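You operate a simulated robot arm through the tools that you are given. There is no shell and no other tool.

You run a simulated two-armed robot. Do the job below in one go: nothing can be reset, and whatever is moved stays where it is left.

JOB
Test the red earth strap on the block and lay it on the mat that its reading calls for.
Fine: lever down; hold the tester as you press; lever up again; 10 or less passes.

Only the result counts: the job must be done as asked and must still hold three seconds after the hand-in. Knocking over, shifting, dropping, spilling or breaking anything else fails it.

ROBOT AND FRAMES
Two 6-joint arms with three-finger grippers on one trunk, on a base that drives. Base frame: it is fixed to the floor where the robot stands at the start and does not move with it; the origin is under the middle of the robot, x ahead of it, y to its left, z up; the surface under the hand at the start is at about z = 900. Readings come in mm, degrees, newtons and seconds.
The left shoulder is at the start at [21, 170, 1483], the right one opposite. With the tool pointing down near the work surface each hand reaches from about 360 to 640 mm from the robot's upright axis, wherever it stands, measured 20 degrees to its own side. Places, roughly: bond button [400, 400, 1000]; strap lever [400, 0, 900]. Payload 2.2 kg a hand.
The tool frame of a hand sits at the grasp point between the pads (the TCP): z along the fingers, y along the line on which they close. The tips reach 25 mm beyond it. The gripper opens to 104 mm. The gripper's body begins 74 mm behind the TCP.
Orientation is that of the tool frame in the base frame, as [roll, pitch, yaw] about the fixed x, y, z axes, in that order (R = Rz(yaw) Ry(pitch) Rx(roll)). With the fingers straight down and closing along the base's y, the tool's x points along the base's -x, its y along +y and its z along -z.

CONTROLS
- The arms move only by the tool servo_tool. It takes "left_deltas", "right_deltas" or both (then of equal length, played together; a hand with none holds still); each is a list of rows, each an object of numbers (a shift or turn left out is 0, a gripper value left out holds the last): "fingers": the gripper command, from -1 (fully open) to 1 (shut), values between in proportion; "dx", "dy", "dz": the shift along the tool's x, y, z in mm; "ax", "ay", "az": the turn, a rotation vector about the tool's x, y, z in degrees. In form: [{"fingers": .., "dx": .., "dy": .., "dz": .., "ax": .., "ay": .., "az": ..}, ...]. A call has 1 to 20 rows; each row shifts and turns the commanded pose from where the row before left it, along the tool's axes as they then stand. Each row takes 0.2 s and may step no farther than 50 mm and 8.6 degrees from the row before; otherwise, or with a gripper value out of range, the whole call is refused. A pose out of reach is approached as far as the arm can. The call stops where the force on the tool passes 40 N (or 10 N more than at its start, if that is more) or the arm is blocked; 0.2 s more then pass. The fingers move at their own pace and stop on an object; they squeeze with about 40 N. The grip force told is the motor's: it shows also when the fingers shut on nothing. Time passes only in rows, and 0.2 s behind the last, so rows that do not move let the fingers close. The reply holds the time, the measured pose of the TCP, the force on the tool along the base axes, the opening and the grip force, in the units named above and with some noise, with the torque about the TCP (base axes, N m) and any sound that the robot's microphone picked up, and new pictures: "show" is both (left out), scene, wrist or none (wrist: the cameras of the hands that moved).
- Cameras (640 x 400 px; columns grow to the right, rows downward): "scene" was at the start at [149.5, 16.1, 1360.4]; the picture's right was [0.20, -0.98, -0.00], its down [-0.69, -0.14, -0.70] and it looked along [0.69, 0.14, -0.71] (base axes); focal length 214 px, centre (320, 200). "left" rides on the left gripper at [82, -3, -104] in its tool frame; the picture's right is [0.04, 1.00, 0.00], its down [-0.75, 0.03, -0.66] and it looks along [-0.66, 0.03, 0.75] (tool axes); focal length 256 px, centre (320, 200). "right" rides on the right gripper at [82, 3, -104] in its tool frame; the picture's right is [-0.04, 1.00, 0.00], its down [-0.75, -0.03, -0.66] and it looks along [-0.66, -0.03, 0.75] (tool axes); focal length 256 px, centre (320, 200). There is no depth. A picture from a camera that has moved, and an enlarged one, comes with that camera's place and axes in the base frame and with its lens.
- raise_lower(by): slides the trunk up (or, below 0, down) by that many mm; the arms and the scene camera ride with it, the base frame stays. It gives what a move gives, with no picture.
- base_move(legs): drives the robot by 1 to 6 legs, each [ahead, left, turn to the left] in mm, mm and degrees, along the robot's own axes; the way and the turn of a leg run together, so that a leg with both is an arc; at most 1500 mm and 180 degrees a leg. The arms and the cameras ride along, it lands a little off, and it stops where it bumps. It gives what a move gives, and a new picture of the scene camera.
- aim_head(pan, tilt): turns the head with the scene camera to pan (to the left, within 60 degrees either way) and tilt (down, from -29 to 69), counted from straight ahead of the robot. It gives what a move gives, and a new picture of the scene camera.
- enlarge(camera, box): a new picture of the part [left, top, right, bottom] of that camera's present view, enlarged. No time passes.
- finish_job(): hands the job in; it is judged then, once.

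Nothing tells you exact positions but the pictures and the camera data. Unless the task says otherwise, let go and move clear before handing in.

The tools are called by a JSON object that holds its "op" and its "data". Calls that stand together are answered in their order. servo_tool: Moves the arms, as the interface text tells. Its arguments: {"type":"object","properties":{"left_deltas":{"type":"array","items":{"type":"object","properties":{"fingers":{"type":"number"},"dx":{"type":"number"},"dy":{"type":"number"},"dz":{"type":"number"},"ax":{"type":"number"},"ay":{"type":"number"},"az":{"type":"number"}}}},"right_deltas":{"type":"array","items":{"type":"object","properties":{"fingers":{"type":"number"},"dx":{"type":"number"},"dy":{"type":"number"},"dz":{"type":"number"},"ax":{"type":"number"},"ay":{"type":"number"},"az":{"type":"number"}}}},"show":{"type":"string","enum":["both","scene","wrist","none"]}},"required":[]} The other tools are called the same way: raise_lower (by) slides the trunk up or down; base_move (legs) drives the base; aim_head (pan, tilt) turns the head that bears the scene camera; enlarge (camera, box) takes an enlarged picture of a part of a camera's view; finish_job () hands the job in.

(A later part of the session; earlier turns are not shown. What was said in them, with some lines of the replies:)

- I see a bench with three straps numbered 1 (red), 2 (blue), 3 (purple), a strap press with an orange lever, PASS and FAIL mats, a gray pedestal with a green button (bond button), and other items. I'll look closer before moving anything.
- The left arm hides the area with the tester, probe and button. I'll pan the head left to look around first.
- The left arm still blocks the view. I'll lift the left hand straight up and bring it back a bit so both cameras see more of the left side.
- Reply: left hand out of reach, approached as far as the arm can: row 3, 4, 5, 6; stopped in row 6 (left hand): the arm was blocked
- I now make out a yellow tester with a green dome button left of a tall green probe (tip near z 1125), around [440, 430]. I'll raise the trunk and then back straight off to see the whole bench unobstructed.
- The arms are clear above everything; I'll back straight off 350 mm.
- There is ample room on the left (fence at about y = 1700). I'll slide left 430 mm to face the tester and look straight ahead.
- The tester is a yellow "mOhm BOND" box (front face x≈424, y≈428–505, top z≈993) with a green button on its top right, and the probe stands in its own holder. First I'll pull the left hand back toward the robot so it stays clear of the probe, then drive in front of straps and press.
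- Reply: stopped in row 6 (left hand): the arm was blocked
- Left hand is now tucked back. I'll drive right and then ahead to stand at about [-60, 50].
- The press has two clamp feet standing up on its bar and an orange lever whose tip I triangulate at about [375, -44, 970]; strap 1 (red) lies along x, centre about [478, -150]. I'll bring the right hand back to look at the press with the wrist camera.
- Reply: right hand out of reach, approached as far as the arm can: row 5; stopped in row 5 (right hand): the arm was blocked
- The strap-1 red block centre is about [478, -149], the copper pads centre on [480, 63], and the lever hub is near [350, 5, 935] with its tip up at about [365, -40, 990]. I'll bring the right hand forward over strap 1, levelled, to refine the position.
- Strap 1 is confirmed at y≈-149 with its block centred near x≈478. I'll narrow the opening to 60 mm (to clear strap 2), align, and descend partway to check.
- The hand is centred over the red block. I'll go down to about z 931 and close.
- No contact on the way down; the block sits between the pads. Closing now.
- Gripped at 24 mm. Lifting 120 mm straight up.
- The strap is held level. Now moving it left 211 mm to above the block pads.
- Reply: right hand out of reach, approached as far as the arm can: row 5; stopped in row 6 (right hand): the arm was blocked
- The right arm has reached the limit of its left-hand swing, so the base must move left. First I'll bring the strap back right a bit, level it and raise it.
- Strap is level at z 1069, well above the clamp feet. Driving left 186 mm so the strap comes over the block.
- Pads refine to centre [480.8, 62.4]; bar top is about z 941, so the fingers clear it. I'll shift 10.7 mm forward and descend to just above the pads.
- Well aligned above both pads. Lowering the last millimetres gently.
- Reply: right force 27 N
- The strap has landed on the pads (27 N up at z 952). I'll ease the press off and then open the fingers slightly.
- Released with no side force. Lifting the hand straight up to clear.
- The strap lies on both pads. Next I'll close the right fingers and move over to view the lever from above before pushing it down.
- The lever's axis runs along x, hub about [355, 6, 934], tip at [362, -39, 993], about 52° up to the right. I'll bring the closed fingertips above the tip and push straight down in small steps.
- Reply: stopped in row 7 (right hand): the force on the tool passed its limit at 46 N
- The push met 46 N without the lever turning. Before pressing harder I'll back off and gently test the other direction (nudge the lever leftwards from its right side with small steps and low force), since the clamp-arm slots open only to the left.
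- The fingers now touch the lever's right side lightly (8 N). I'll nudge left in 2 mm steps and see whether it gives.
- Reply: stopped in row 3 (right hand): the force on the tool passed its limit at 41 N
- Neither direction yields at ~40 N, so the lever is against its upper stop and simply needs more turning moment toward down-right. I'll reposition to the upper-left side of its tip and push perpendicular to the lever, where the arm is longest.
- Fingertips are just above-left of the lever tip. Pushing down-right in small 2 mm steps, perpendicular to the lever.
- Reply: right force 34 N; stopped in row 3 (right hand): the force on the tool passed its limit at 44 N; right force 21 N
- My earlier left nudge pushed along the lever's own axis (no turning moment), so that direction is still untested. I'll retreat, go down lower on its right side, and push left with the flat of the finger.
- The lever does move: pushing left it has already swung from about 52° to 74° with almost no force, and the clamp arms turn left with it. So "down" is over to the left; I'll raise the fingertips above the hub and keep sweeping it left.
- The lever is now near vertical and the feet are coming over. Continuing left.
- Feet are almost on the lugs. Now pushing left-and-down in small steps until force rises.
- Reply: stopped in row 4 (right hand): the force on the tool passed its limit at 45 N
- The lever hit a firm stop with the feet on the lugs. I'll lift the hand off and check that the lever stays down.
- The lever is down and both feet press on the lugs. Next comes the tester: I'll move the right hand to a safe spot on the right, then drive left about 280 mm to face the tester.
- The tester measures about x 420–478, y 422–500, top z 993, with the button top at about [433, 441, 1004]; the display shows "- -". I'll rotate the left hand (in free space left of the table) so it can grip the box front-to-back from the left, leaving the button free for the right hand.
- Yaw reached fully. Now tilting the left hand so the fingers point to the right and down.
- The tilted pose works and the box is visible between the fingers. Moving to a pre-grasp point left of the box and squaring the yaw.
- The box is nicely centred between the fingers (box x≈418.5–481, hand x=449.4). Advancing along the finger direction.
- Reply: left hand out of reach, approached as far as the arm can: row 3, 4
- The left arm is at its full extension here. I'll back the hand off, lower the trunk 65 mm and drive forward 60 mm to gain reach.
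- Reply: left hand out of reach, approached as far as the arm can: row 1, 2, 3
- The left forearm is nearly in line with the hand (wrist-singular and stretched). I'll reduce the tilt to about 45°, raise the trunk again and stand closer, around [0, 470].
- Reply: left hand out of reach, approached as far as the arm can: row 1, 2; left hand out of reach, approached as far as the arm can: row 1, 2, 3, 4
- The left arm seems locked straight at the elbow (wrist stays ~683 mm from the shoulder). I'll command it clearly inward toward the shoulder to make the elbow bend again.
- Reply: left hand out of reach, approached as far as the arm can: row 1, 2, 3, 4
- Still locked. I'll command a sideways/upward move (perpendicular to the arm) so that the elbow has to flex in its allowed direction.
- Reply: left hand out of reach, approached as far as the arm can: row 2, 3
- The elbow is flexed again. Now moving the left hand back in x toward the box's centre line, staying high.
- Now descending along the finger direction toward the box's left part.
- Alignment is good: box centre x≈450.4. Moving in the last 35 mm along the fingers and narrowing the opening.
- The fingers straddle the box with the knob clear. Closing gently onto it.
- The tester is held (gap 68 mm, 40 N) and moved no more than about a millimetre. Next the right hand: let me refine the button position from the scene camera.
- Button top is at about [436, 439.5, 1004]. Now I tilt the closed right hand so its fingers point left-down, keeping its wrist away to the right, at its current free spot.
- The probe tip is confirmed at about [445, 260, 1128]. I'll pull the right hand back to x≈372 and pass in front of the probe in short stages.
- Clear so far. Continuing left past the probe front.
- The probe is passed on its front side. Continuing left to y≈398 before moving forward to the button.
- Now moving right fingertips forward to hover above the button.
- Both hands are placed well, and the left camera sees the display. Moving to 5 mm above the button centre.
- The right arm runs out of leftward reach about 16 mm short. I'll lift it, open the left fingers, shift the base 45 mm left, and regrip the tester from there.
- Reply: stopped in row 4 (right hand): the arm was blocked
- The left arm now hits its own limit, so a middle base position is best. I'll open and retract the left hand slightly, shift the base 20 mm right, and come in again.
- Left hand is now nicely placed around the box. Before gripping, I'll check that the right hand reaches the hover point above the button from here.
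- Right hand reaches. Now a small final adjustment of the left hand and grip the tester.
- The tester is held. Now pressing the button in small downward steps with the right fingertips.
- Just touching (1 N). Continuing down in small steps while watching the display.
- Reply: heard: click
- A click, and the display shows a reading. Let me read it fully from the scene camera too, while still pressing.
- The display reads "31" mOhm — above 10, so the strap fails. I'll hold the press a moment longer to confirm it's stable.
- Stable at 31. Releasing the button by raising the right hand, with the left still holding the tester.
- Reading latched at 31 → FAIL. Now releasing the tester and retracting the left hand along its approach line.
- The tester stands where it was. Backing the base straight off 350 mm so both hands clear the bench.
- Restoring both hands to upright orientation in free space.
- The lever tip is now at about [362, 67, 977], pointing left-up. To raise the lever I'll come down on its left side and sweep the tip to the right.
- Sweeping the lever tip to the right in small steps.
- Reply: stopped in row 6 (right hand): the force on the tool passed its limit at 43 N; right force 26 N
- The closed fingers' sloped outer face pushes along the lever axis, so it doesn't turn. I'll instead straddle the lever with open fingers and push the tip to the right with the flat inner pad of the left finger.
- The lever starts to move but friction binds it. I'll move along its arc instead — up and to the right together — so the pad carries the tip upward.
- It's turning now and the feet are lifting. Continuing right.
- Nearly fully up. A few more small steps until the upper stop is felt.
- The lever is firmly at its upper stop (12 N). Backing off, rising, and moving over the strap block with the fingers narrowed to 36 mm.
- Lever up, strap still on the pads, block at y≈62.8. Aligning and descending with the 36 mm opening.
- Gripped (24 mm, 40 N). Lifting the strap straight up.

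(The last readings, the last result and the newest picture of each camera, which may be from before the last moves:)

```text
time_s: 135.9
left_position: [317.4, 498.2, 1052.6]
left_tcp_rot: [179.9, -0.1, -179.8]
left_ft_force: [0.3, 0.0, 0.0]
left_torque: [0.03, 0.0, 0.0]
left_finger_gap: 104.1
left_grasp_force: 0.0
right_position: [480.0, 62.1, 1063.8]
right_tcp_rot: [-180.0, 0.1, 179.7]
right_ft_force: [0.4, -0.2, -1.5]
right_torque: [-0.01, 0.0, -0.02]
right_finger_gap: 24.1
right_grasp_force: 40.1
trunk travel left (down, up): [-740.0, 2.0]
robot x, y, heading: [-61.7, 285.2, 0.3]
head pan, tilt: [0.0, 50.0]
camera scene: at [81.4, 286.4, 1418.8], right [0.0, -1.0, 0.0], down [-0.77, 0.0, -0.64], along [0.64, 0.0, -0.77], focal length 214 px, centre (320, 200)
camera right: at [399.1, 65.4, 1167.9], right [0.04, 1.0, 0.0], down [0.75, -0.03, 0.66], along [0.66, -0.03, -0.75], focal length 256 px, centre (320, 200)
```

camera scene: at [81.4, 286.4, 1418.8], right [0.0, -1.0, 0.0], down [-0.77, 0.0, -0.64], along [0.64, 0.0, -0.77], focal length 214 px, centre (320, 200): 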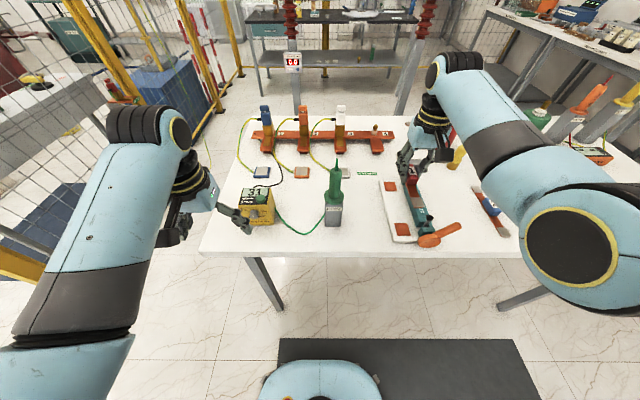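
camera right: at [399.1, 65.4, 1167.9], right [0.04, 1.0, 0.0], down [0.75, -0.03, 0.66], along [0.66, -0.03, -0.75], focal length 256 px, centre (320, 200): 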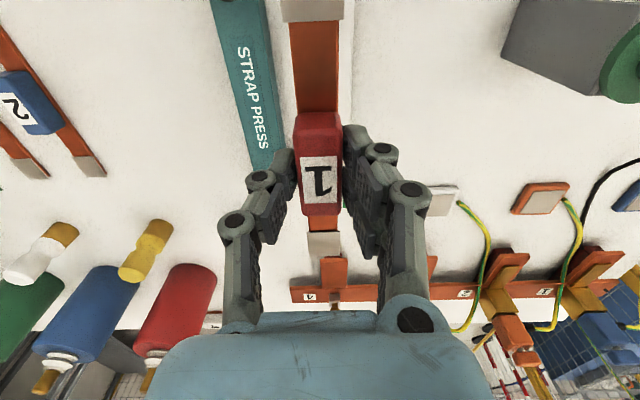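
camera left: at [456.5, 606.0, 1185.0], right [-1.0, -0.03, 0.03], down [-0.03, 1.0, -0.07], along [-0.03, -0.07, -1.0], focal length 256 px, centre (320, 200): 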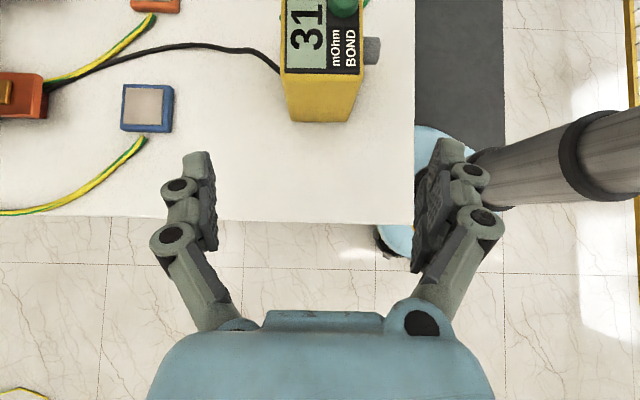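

The strap is held level at z≈1064. Driving right in two stages toward the FAIL mat.

{"op": "base_move", "data": {"legs": [[0, -300, 0]]}}

{"op": "base_move", "data": {"legs": [[0, -295, 0]]}}

```text
time_s: 137.9
left_position: [317.4, 199.6, 1054.2]
left_tcp_rot: [179.7, 0.0, -179.7]
left_ft_force: [-0.1, 0.6, -0.3]
left_torque: [0.03, -0.02, 0.01]
left_finger_gap: 103.5
left_grasp_force: 0.0
right_position: [481.9, -235.8, 1063.7]
right_tcp_rot: [-180.0, 0.1, 179.8]
right_ft_force: [0.1, -0.1, -1.5]
right_torque: [-0.01, 0.01, -0.01]
right_finger_gap: 24.3
right_grasp_force: 40.0
trunk travel left (down, up): [-740.0, 2.0]
robot x, y, heading: [-66.0, -12.2, 0.3]
head pan, tilt: [0.0, 50.0]
camera scene: at [82.5, -12.4, 1418.8], right [0.01, -1.0, 0.0], down [-0.77, 0.0, -0.64], along [0.64, 0.0, -0.77], focal length 214 px, centre (320, 200)
```

scene: 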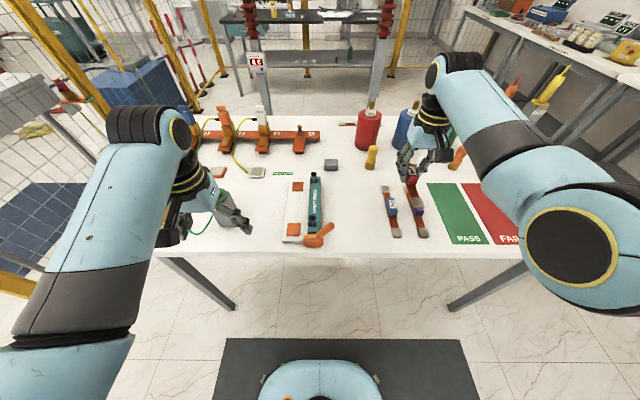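

```text
time_s: 139.9
left_position: [318.8, -94.1, 1054.7]
left_tcp_rot: [179.8, -0.2, -179.6]
left_ft_force: [0.9, 0.3, -0.1]
left_torque: [0.03, 0.02, 0.0]
left_finger_gap: 104.1
left_grasp_force: 0.0
right_position: [484.3, -531.8, 1063.6]
right_tcp_rot: [-180.0, 0.1, 179.8]
right_ft_force: [0.1, 0.3, -1.7]
right_torque: [0.0, 0.03, 0.03]
right_finger_gap: 24.3
right_grasp_force: 39.8
trunk travel left (down, up): [-740.0, 2.0]
robot x, y, heading: [-64.2, -304.5, 0.6]
head pan, tilt: [0.0, 50.0]
camera scene: at [84.1, -307.3, 1418.8], right [0.01, -1.0, 0.0], down [-0.77, 0.0, -0.64], along [0.64, 0.0, -0.77], focal length 214 px, centre (320, 200)
```

scene: 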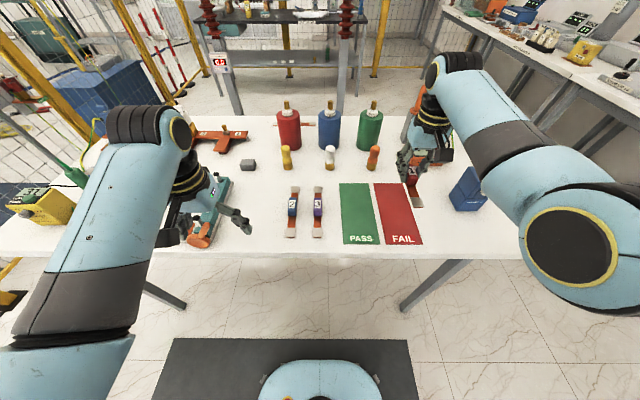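

{"op": "enlarge", "data": {"camera": "scene", "box": [330, 160, 450, 260]}}

{"op": "enlarge", "data": {"camera": "right", "box": [0, 0, 640, 400]}}

```text
4.00 times, centred on (390, 210) of scene
camera zoom: at [84.1, -307.3, 1418.8], right [0.01, -1.0, 0.0], down [-0.77, 0.0, -0.64], along [0.64, 0.0, -0.77], focal length 858 px, centre (40, 160)
```

zoom: 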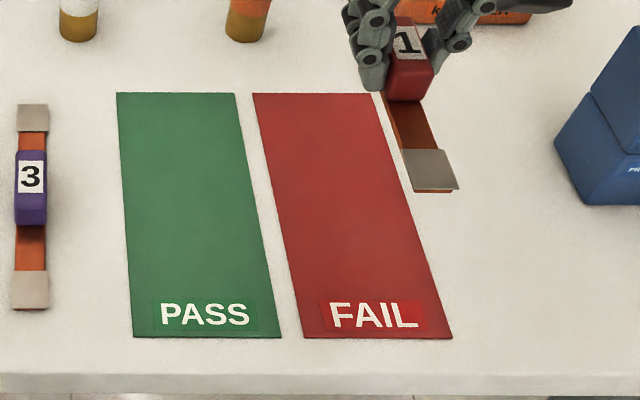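

```text
1.00 times, centred on (320, 200) of right (not enlarged: the box is as wide or as high as the picture)
camera zoom: at [402.5, -527.3, 1167.7], right [0.04, 1.0, 0.0], down [0.75, -0.03, 0.66], along [0.66, -0.03, -0.75], focal length 256 px, centre (320, 200)
```

zoom: 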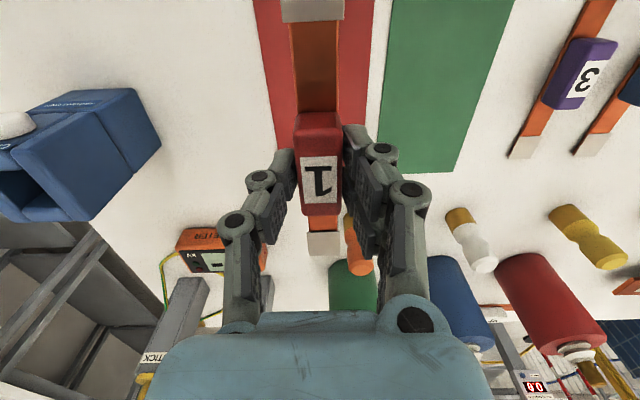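

The FAIL mat spans x 365–595, y -582 to -481 (centre [480, -531]), and the strap is centred above it. Lowering.

{"op": "servo_tool", "data": {"right_deltas": [{"dx": 4}, {"dz": 30}, {"dz": 35}, {"dz": 35}, {"dz": 18}, {}], "show": "both"}}

{"op": "enlarge", "data": {"camera": "scene", "box": [330, 160, 450, 260]}}

```text
time_s: 141.3
left_position: [320.1, -95.2, 1053.5]
left_tcp_rot: [179.8, 0.0, -179.7]
left_ft_force: [1.0, 0.7, -0.4]
left_torque: [-0.01, -0.01, -0.03]
left_finger_gap: 103.8
left_grasp_force: 0.0
right_position: [479.6, -529.9, 945.2]
right_tcp_rot: [-180.0, 0.1, 179.8]
right_ft_force: [0.4, -0.5, -1.2]
right_torque: [0.0, -0.01, 0.03]
right_finger_gap: 24.3
right_grasp_force: 40.2
trunk travel left (down, up): [-740.0, 2.0]
robot x, y, heading: [-64.1, -307.1, 0.3]
head pan, tilt: [0.0, 50.0]
camera scene: at [83.9, -306.7, 1418.9], right [0.01, -1.0, 0.0], down [-0.77, 0.0, -0.64], along [0.64, 0.0, -0.77], focal length 214 px, centre (320, 200)
camera right: at [398.4, -527.0, 1050.0], right [0.04, 1.0, 0.0], down [0.75, -0.03, 0.66], along [0.66, -0.03, -0.75], focal length 256 px, centre (320, 200)
```

scene: 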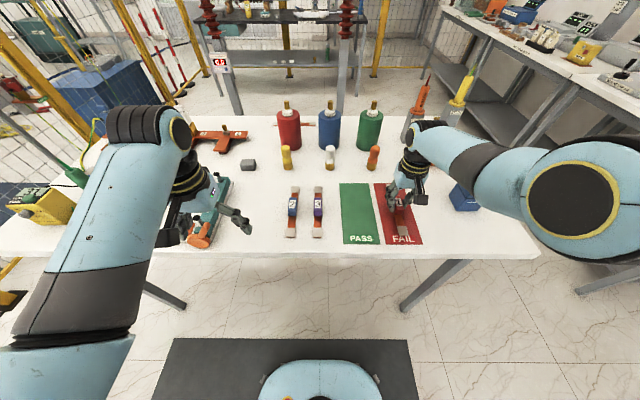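
right: 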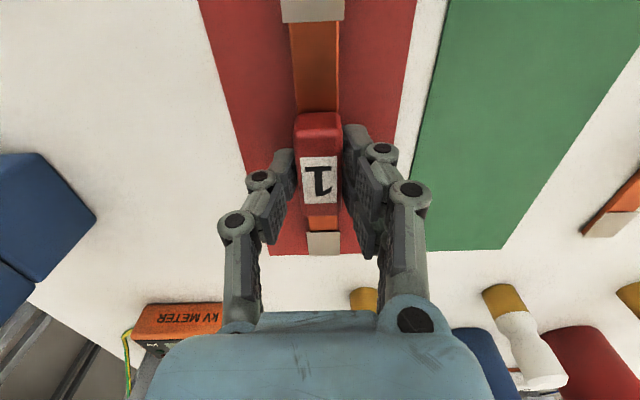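

```text
4.00 times, centred on (390, 210) of scene
camera zoom: at [83.9, -306.7, 1418.9], right [0.01, -1.0, 0.0], down [-0.77, 0.0, -0.64], along [0.64, 0.0, -0.77], focal length 858 px, centre (40, 160)
```

zoom: 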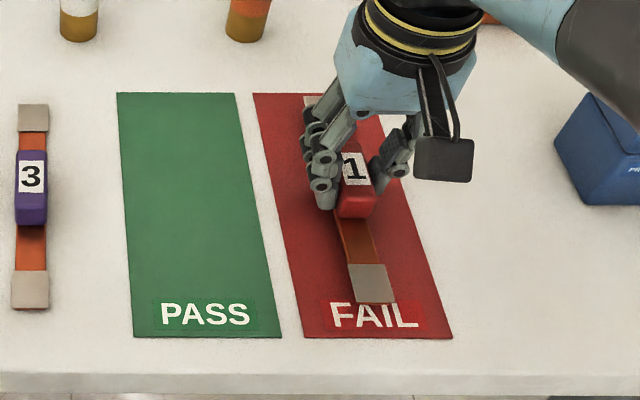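

The strap hovers about 11 mm above the centre of the FAIL mat. Lowering gently until contact.

{"op": "servo_tool", "data": {"right_deltas": [{"dz": 4}, {"dz": 3}, {"dz": 2}, {"dz": 1}, {"dz": 1}, {}], "show": "none"}}

```text
time_s: 142.8
left_position: [319.2, -95.1, 1054.6]
left_tcp_rot: [179.9, 0.0, -179.7]
left_ft_force: [0.3, -0.6, 0.1]
left_torque: [-0.01, -0.03, 0.03]
left_finger_gap: 104.0
left_grasp_force: 0.1
right_position: [480.8, -529.5, 934.3]
right_tcp_rot: [180.0, 0.2, 179.8]
right_ft_force: [0.0, 0.1, 6.6]
right_torque: [-0.01, 0.39, 0.0]
right_finger_gap: 24.1
right_grasp_force: 40.0
trunk travel left (down, up): [-740.0, 2.0]
robot x, y, heading: [-61.8, -308.9, 0.3]
head pan, tilt: [0.0, 50.0]
```

Touching down (about 8 N). One more half-millimetre, then open slightly to release.

{"op": "servo_tool", "data": {"right_deltas": [{"dz": 0.7}, {"fingers": 0.6}, {"fingers": 0.3}, {"fingers": 0.1}, {}, {}], "show": "wrist"}}

```text
time_s: 144.2
left_position: [319.7, -94.4, 1054.5]
left_tcp_rot: [179.9, 0.0, -179.7]
left_ft_force: [0.7, -0.3, -0.1]
left_torque: [0.04, 0.01, -0.01]
left_finger_gap: 103.9
left_grasp_force: 0.0
right_position: [479.6, -529.4, 934.0]
right_tcp_rot: [179.9, 0.1, 179.8]
right_ft_force: [0.3, -0.1, 0.8]
right_torque: [0.03, -0.01, 0.04]
right_finger_gap: 46.8
right_grasp_force: 0.0
trunk travel left (down, up): [-740.0, 2.0]
robot x, y, heading: [-62.8, -305.6, 0.7]
head pan, tilt: [0.0, 50.0]
camera right: at [398.5, -526.7, 1038.1], right [0.04, 1.0, 0.0], down [0.75, -0.03, 0.66], along [0.66, -0.03, -0.75], focal length 256 px, centre (320, 200)
```

right: 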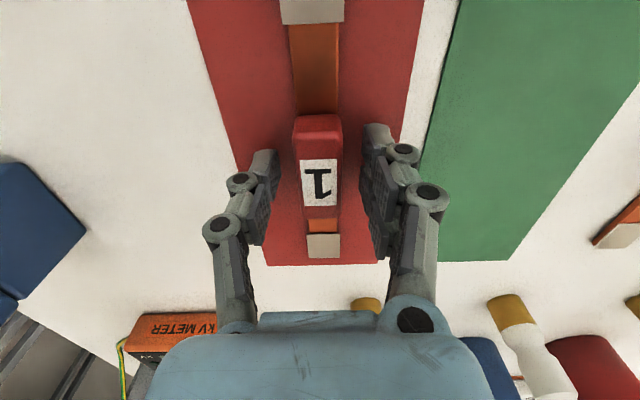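

Released. Lifting the hand straight up and clear.

{"op": "servo_tool", "data": {"right_deltas": [{"dz": -15}, {"dz": -30}, {"dz": -35}, {"dz": -35}, {}], "show": "both"}}

{"op": "enlarge", "data": {"camera": "scene", "box": [330, 160, 450, 260]}}

```text
time_s: 145.3
left_position: [318.8, -94.3, 1054.1]
left_tcp_rot: [179.8, -0.1, -179.7]
left_ft_force: [0.2, 0.1, -0.1]
left_torque: [-0.01, 0.03, 0.01]
left_finger_gap: 103.8
left_grasp_force: 0.0
right_position: [480.6, -530.0, 1048.3]
right_tcp_rot: [180.0, 0.1, 179.9]
right_ft_force: [0.4, -0.4, -0.3]
right_torque: [-0.01, 0.0, -0.02]
right_finger_gap: 46.9
right_grasp_force: 0.1
trunk travel left (down, up): [-740.0, 2.0]
robot x, y, heading: [-61.0, -308.0, 0.2]
head pan, tilt: [0.0, 50.0]
camera scene: at [84.3, -306.9, 1418.8], right [0.01, -1.0, 0.0], down [-0.77, 0.0, -0.64], along [0.64, 0.0, -0.77], focal length 214 px, centre (320, 200)
camera right: at [398.9, -527.1, 1152.9], right [0.04, 1.0, 0.0], down [0.75, -0.03, 0.66], along [0.66, -0.03, -0.75], focal length 256 px, centre (320, 200)
```

scene: 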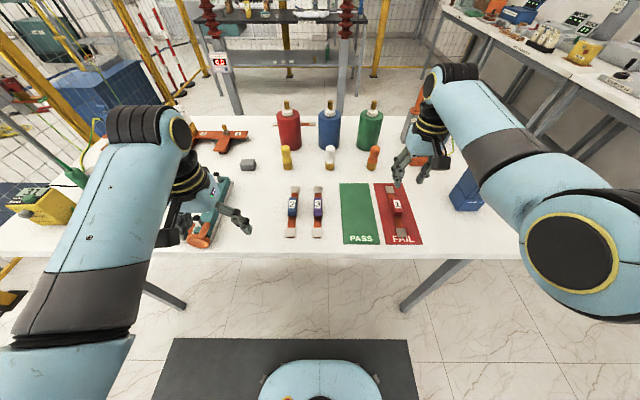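
right: 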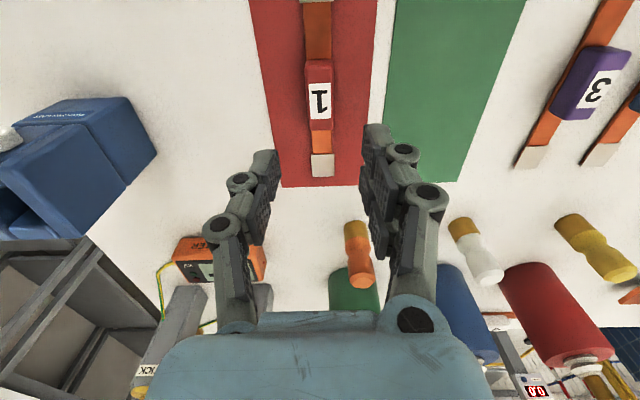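

```text
4.00 times, centred on (390, 210) of scene
camera zoom: at [84.3, -306.9, 1418.8], right [0.01, -1.0, 0.0], down [-0.77, 0.0, -0.64], along [0.64, 0.0, -0.77], focal length 858 px, centre (40, 160)
```

zoom: 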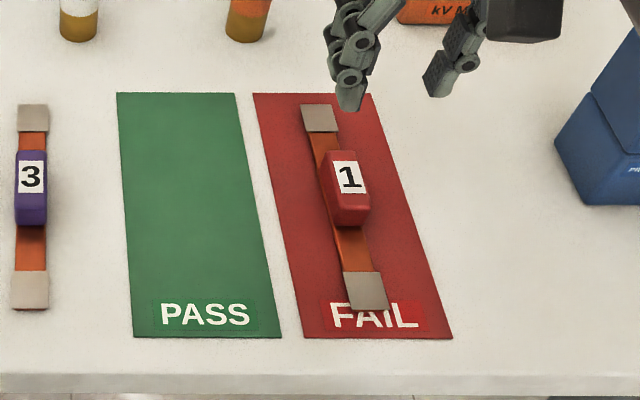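

The strap lies fully on the FAIL mat. I'll back the robot off and check the rest of the bench (lever up, tester, probe, other straps) before handing in.

{"op": "base_move", "data": {"legs": [[-300, 0, 0]]}}

{"op": "aim_head", "data": {"pan": 25, "tilt": 35}}

```text
time_s: 147.4
left_position: [19.1, -97.7, 1054.3]
left_tcp_rot: [179.8, 0.1, -179.7]
left_ft_force: [-0.4, 0.3, 0.9]
left_torque: [0.01, 0.0, 0.01]
left_finger_gap: 103.8
left_grasp_force: 0.1
right_position: [180.4, -532.8, 1049.0]
right_tcp_rot: [180.0, 0.2, 179.9]
right_ft_force: [1.1, 0.2, 0.9]
right_torque: [-0.01, -0.02, -0.02]
right_finger_gap: 46.5
right_grasp_force: 0.1
trunk travel left (down, up): [-740.0, 2.0]
robot x, y, heading: [-363.6, -307.2, 0.1]
head pan, tilt: [0.0, 50.0]
camera scene: at [-215.4, -308.5, 1418.9], right [0.0, -1.0, 0.0], down [-0.77, 0.0, -0.64], along [0.64, 0.0, -0.77], focal length 214 px, centre (320, 200)
```

scene: 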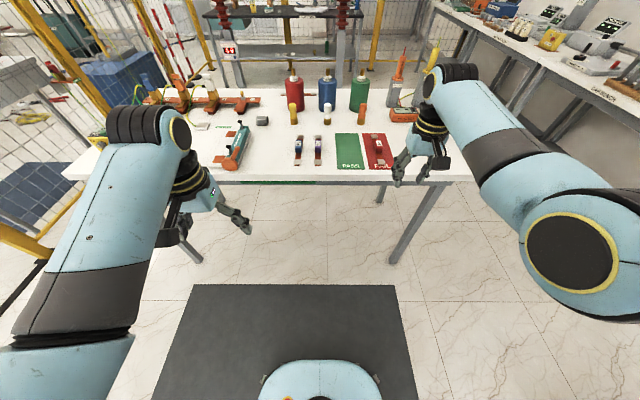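

```text
time_s: 148.3
left_position: [21.1, -96.3, 1052.6]
left_tcp_rot: [179.9, 0.0, -179.7]
left_ft_force: [-0.5, 0.7, -0.1]
left_torque: [0.0, -0.01, -0.01]
left_finger_gap: 104.1
left_grasp_force: 0.1
right_position: [181.5, -531.4, 1048.4]
right_tcp_rot: [-179.9, 0.0, 179.8]
right_ft_force: [-0.3, 0.2, 0.1]
right_torque: [0.03, 0.01, 0.02]
right_finger_gap: 46.7
right_grasp_force: 0.0
trunk travel left (down, up): [-740.0, 2.0]
robot x, y, heading: [-363.3, -310.9, 0.2]
head pan, tilt: [25.0, 35.0]
camera scene: at [-211.8, -271.4, 1440.5], right [0.43, -0.9, 0.0], down [-0.52, -0.24, -0.82], along [0.74, 0.35, -0.57], focal length 214 px, centre (320, 200)
```

scene: 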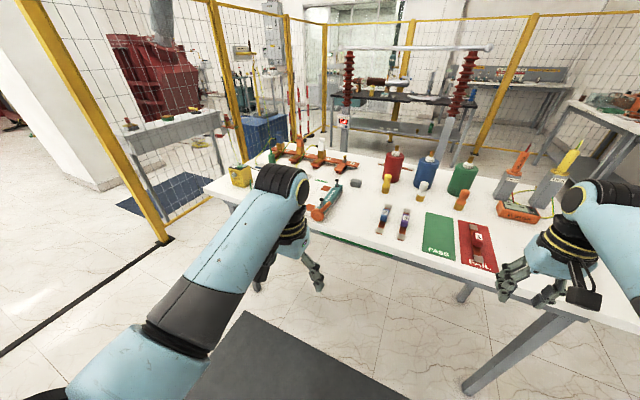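

{"op": "enlarge", "data": {"camera": "scene", "box": [300, 170, 360, 225]}}

{"op": "enlarge", "data": {"camera": "scene", "box": [220, 130, 370, 220]}}

{"op": "enlarge", "data": {"camera": "scene", "box": [360, 180, 510, 290]}}

```text
7.27 times, centred on (330, 198) of scene
camera zoom: at [-211.8, -271.4, 1440.5], right [0.43, -0.9, 0.0], down [-0.52, -0.24, -0.82], along [0.74, 0.35, -0.57], focal length 1560 px, centre (247, 218)
```

zoom: 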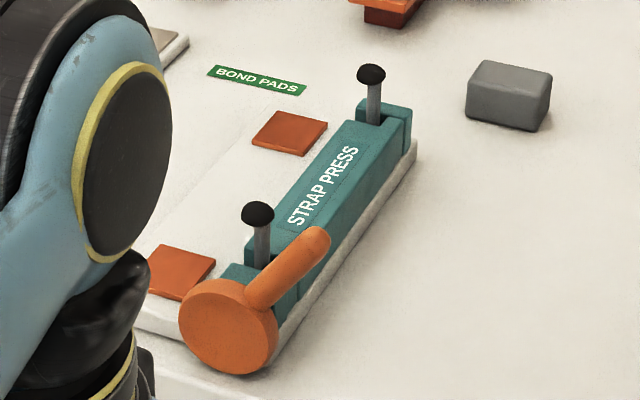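

```text
4.27 times, centred on (295, 175) of scene
camera zoom: at [-211.8, -271.4, 1440.5], right [0.43, -0.9, 0.0], down [-0.52, -0.24, -0.82], along [0.74, 0.35, -0.57], focal length 915 px, centre (427, 307)
```

zoom: 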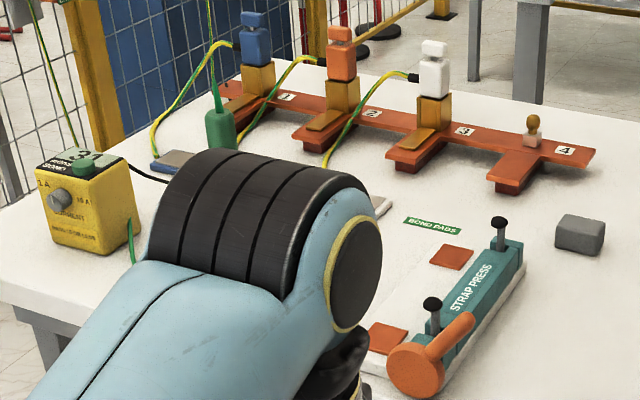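

```text
3.64 times, centred on (435, 235) of scene
camera zoom: at [-211.8, -271.4, 1440.5], right [0.43, -0.9, 0.0], down [-0.52, -0.24, -0.82], along [0.74, 0.35, -0.57], focal length 780 px, centre (-98, 73)
```

zoom: 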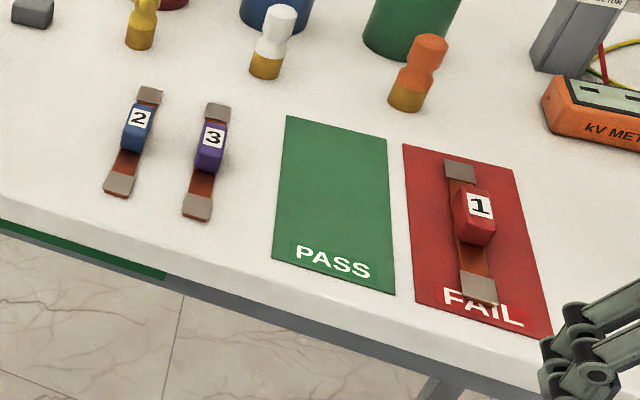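

The bench checks out: the lever is up, the tester, probe and other straps look undisturbed, and strap 1 lies fully on the FAIL mat. It read 31, above the limit of 10. Both hands are clear, so I'm handing in.

{"op": "finish_job", "data": {}}

```text
The job is handed in.
```

The red earth strap (strap 1) failed its test, reading 31 against a limit of 10 or less. It is now lying fully on the FAIL mat.

- **Test:** I clamped the strap on the block with the lever down. I then gripped the tester with the left hand while the right hand pressed the button. The reading of 31 held steady.
- **Press:** The lever is back up against its upper stop.
- **Rest of the bench:** The tester slid about 1 mm when I gripped it. Everything else I looked at before handing in was upright and in place.
- **Left as found:** I did not touch the tester's 1 A / 10 A current knob, since the instructions said nothing about it.

The lever turned the opposite way from what I first tried, so I pressed against its upper stop with about 45 N a few times before finding the right direction. I saw no sign of damage from that.
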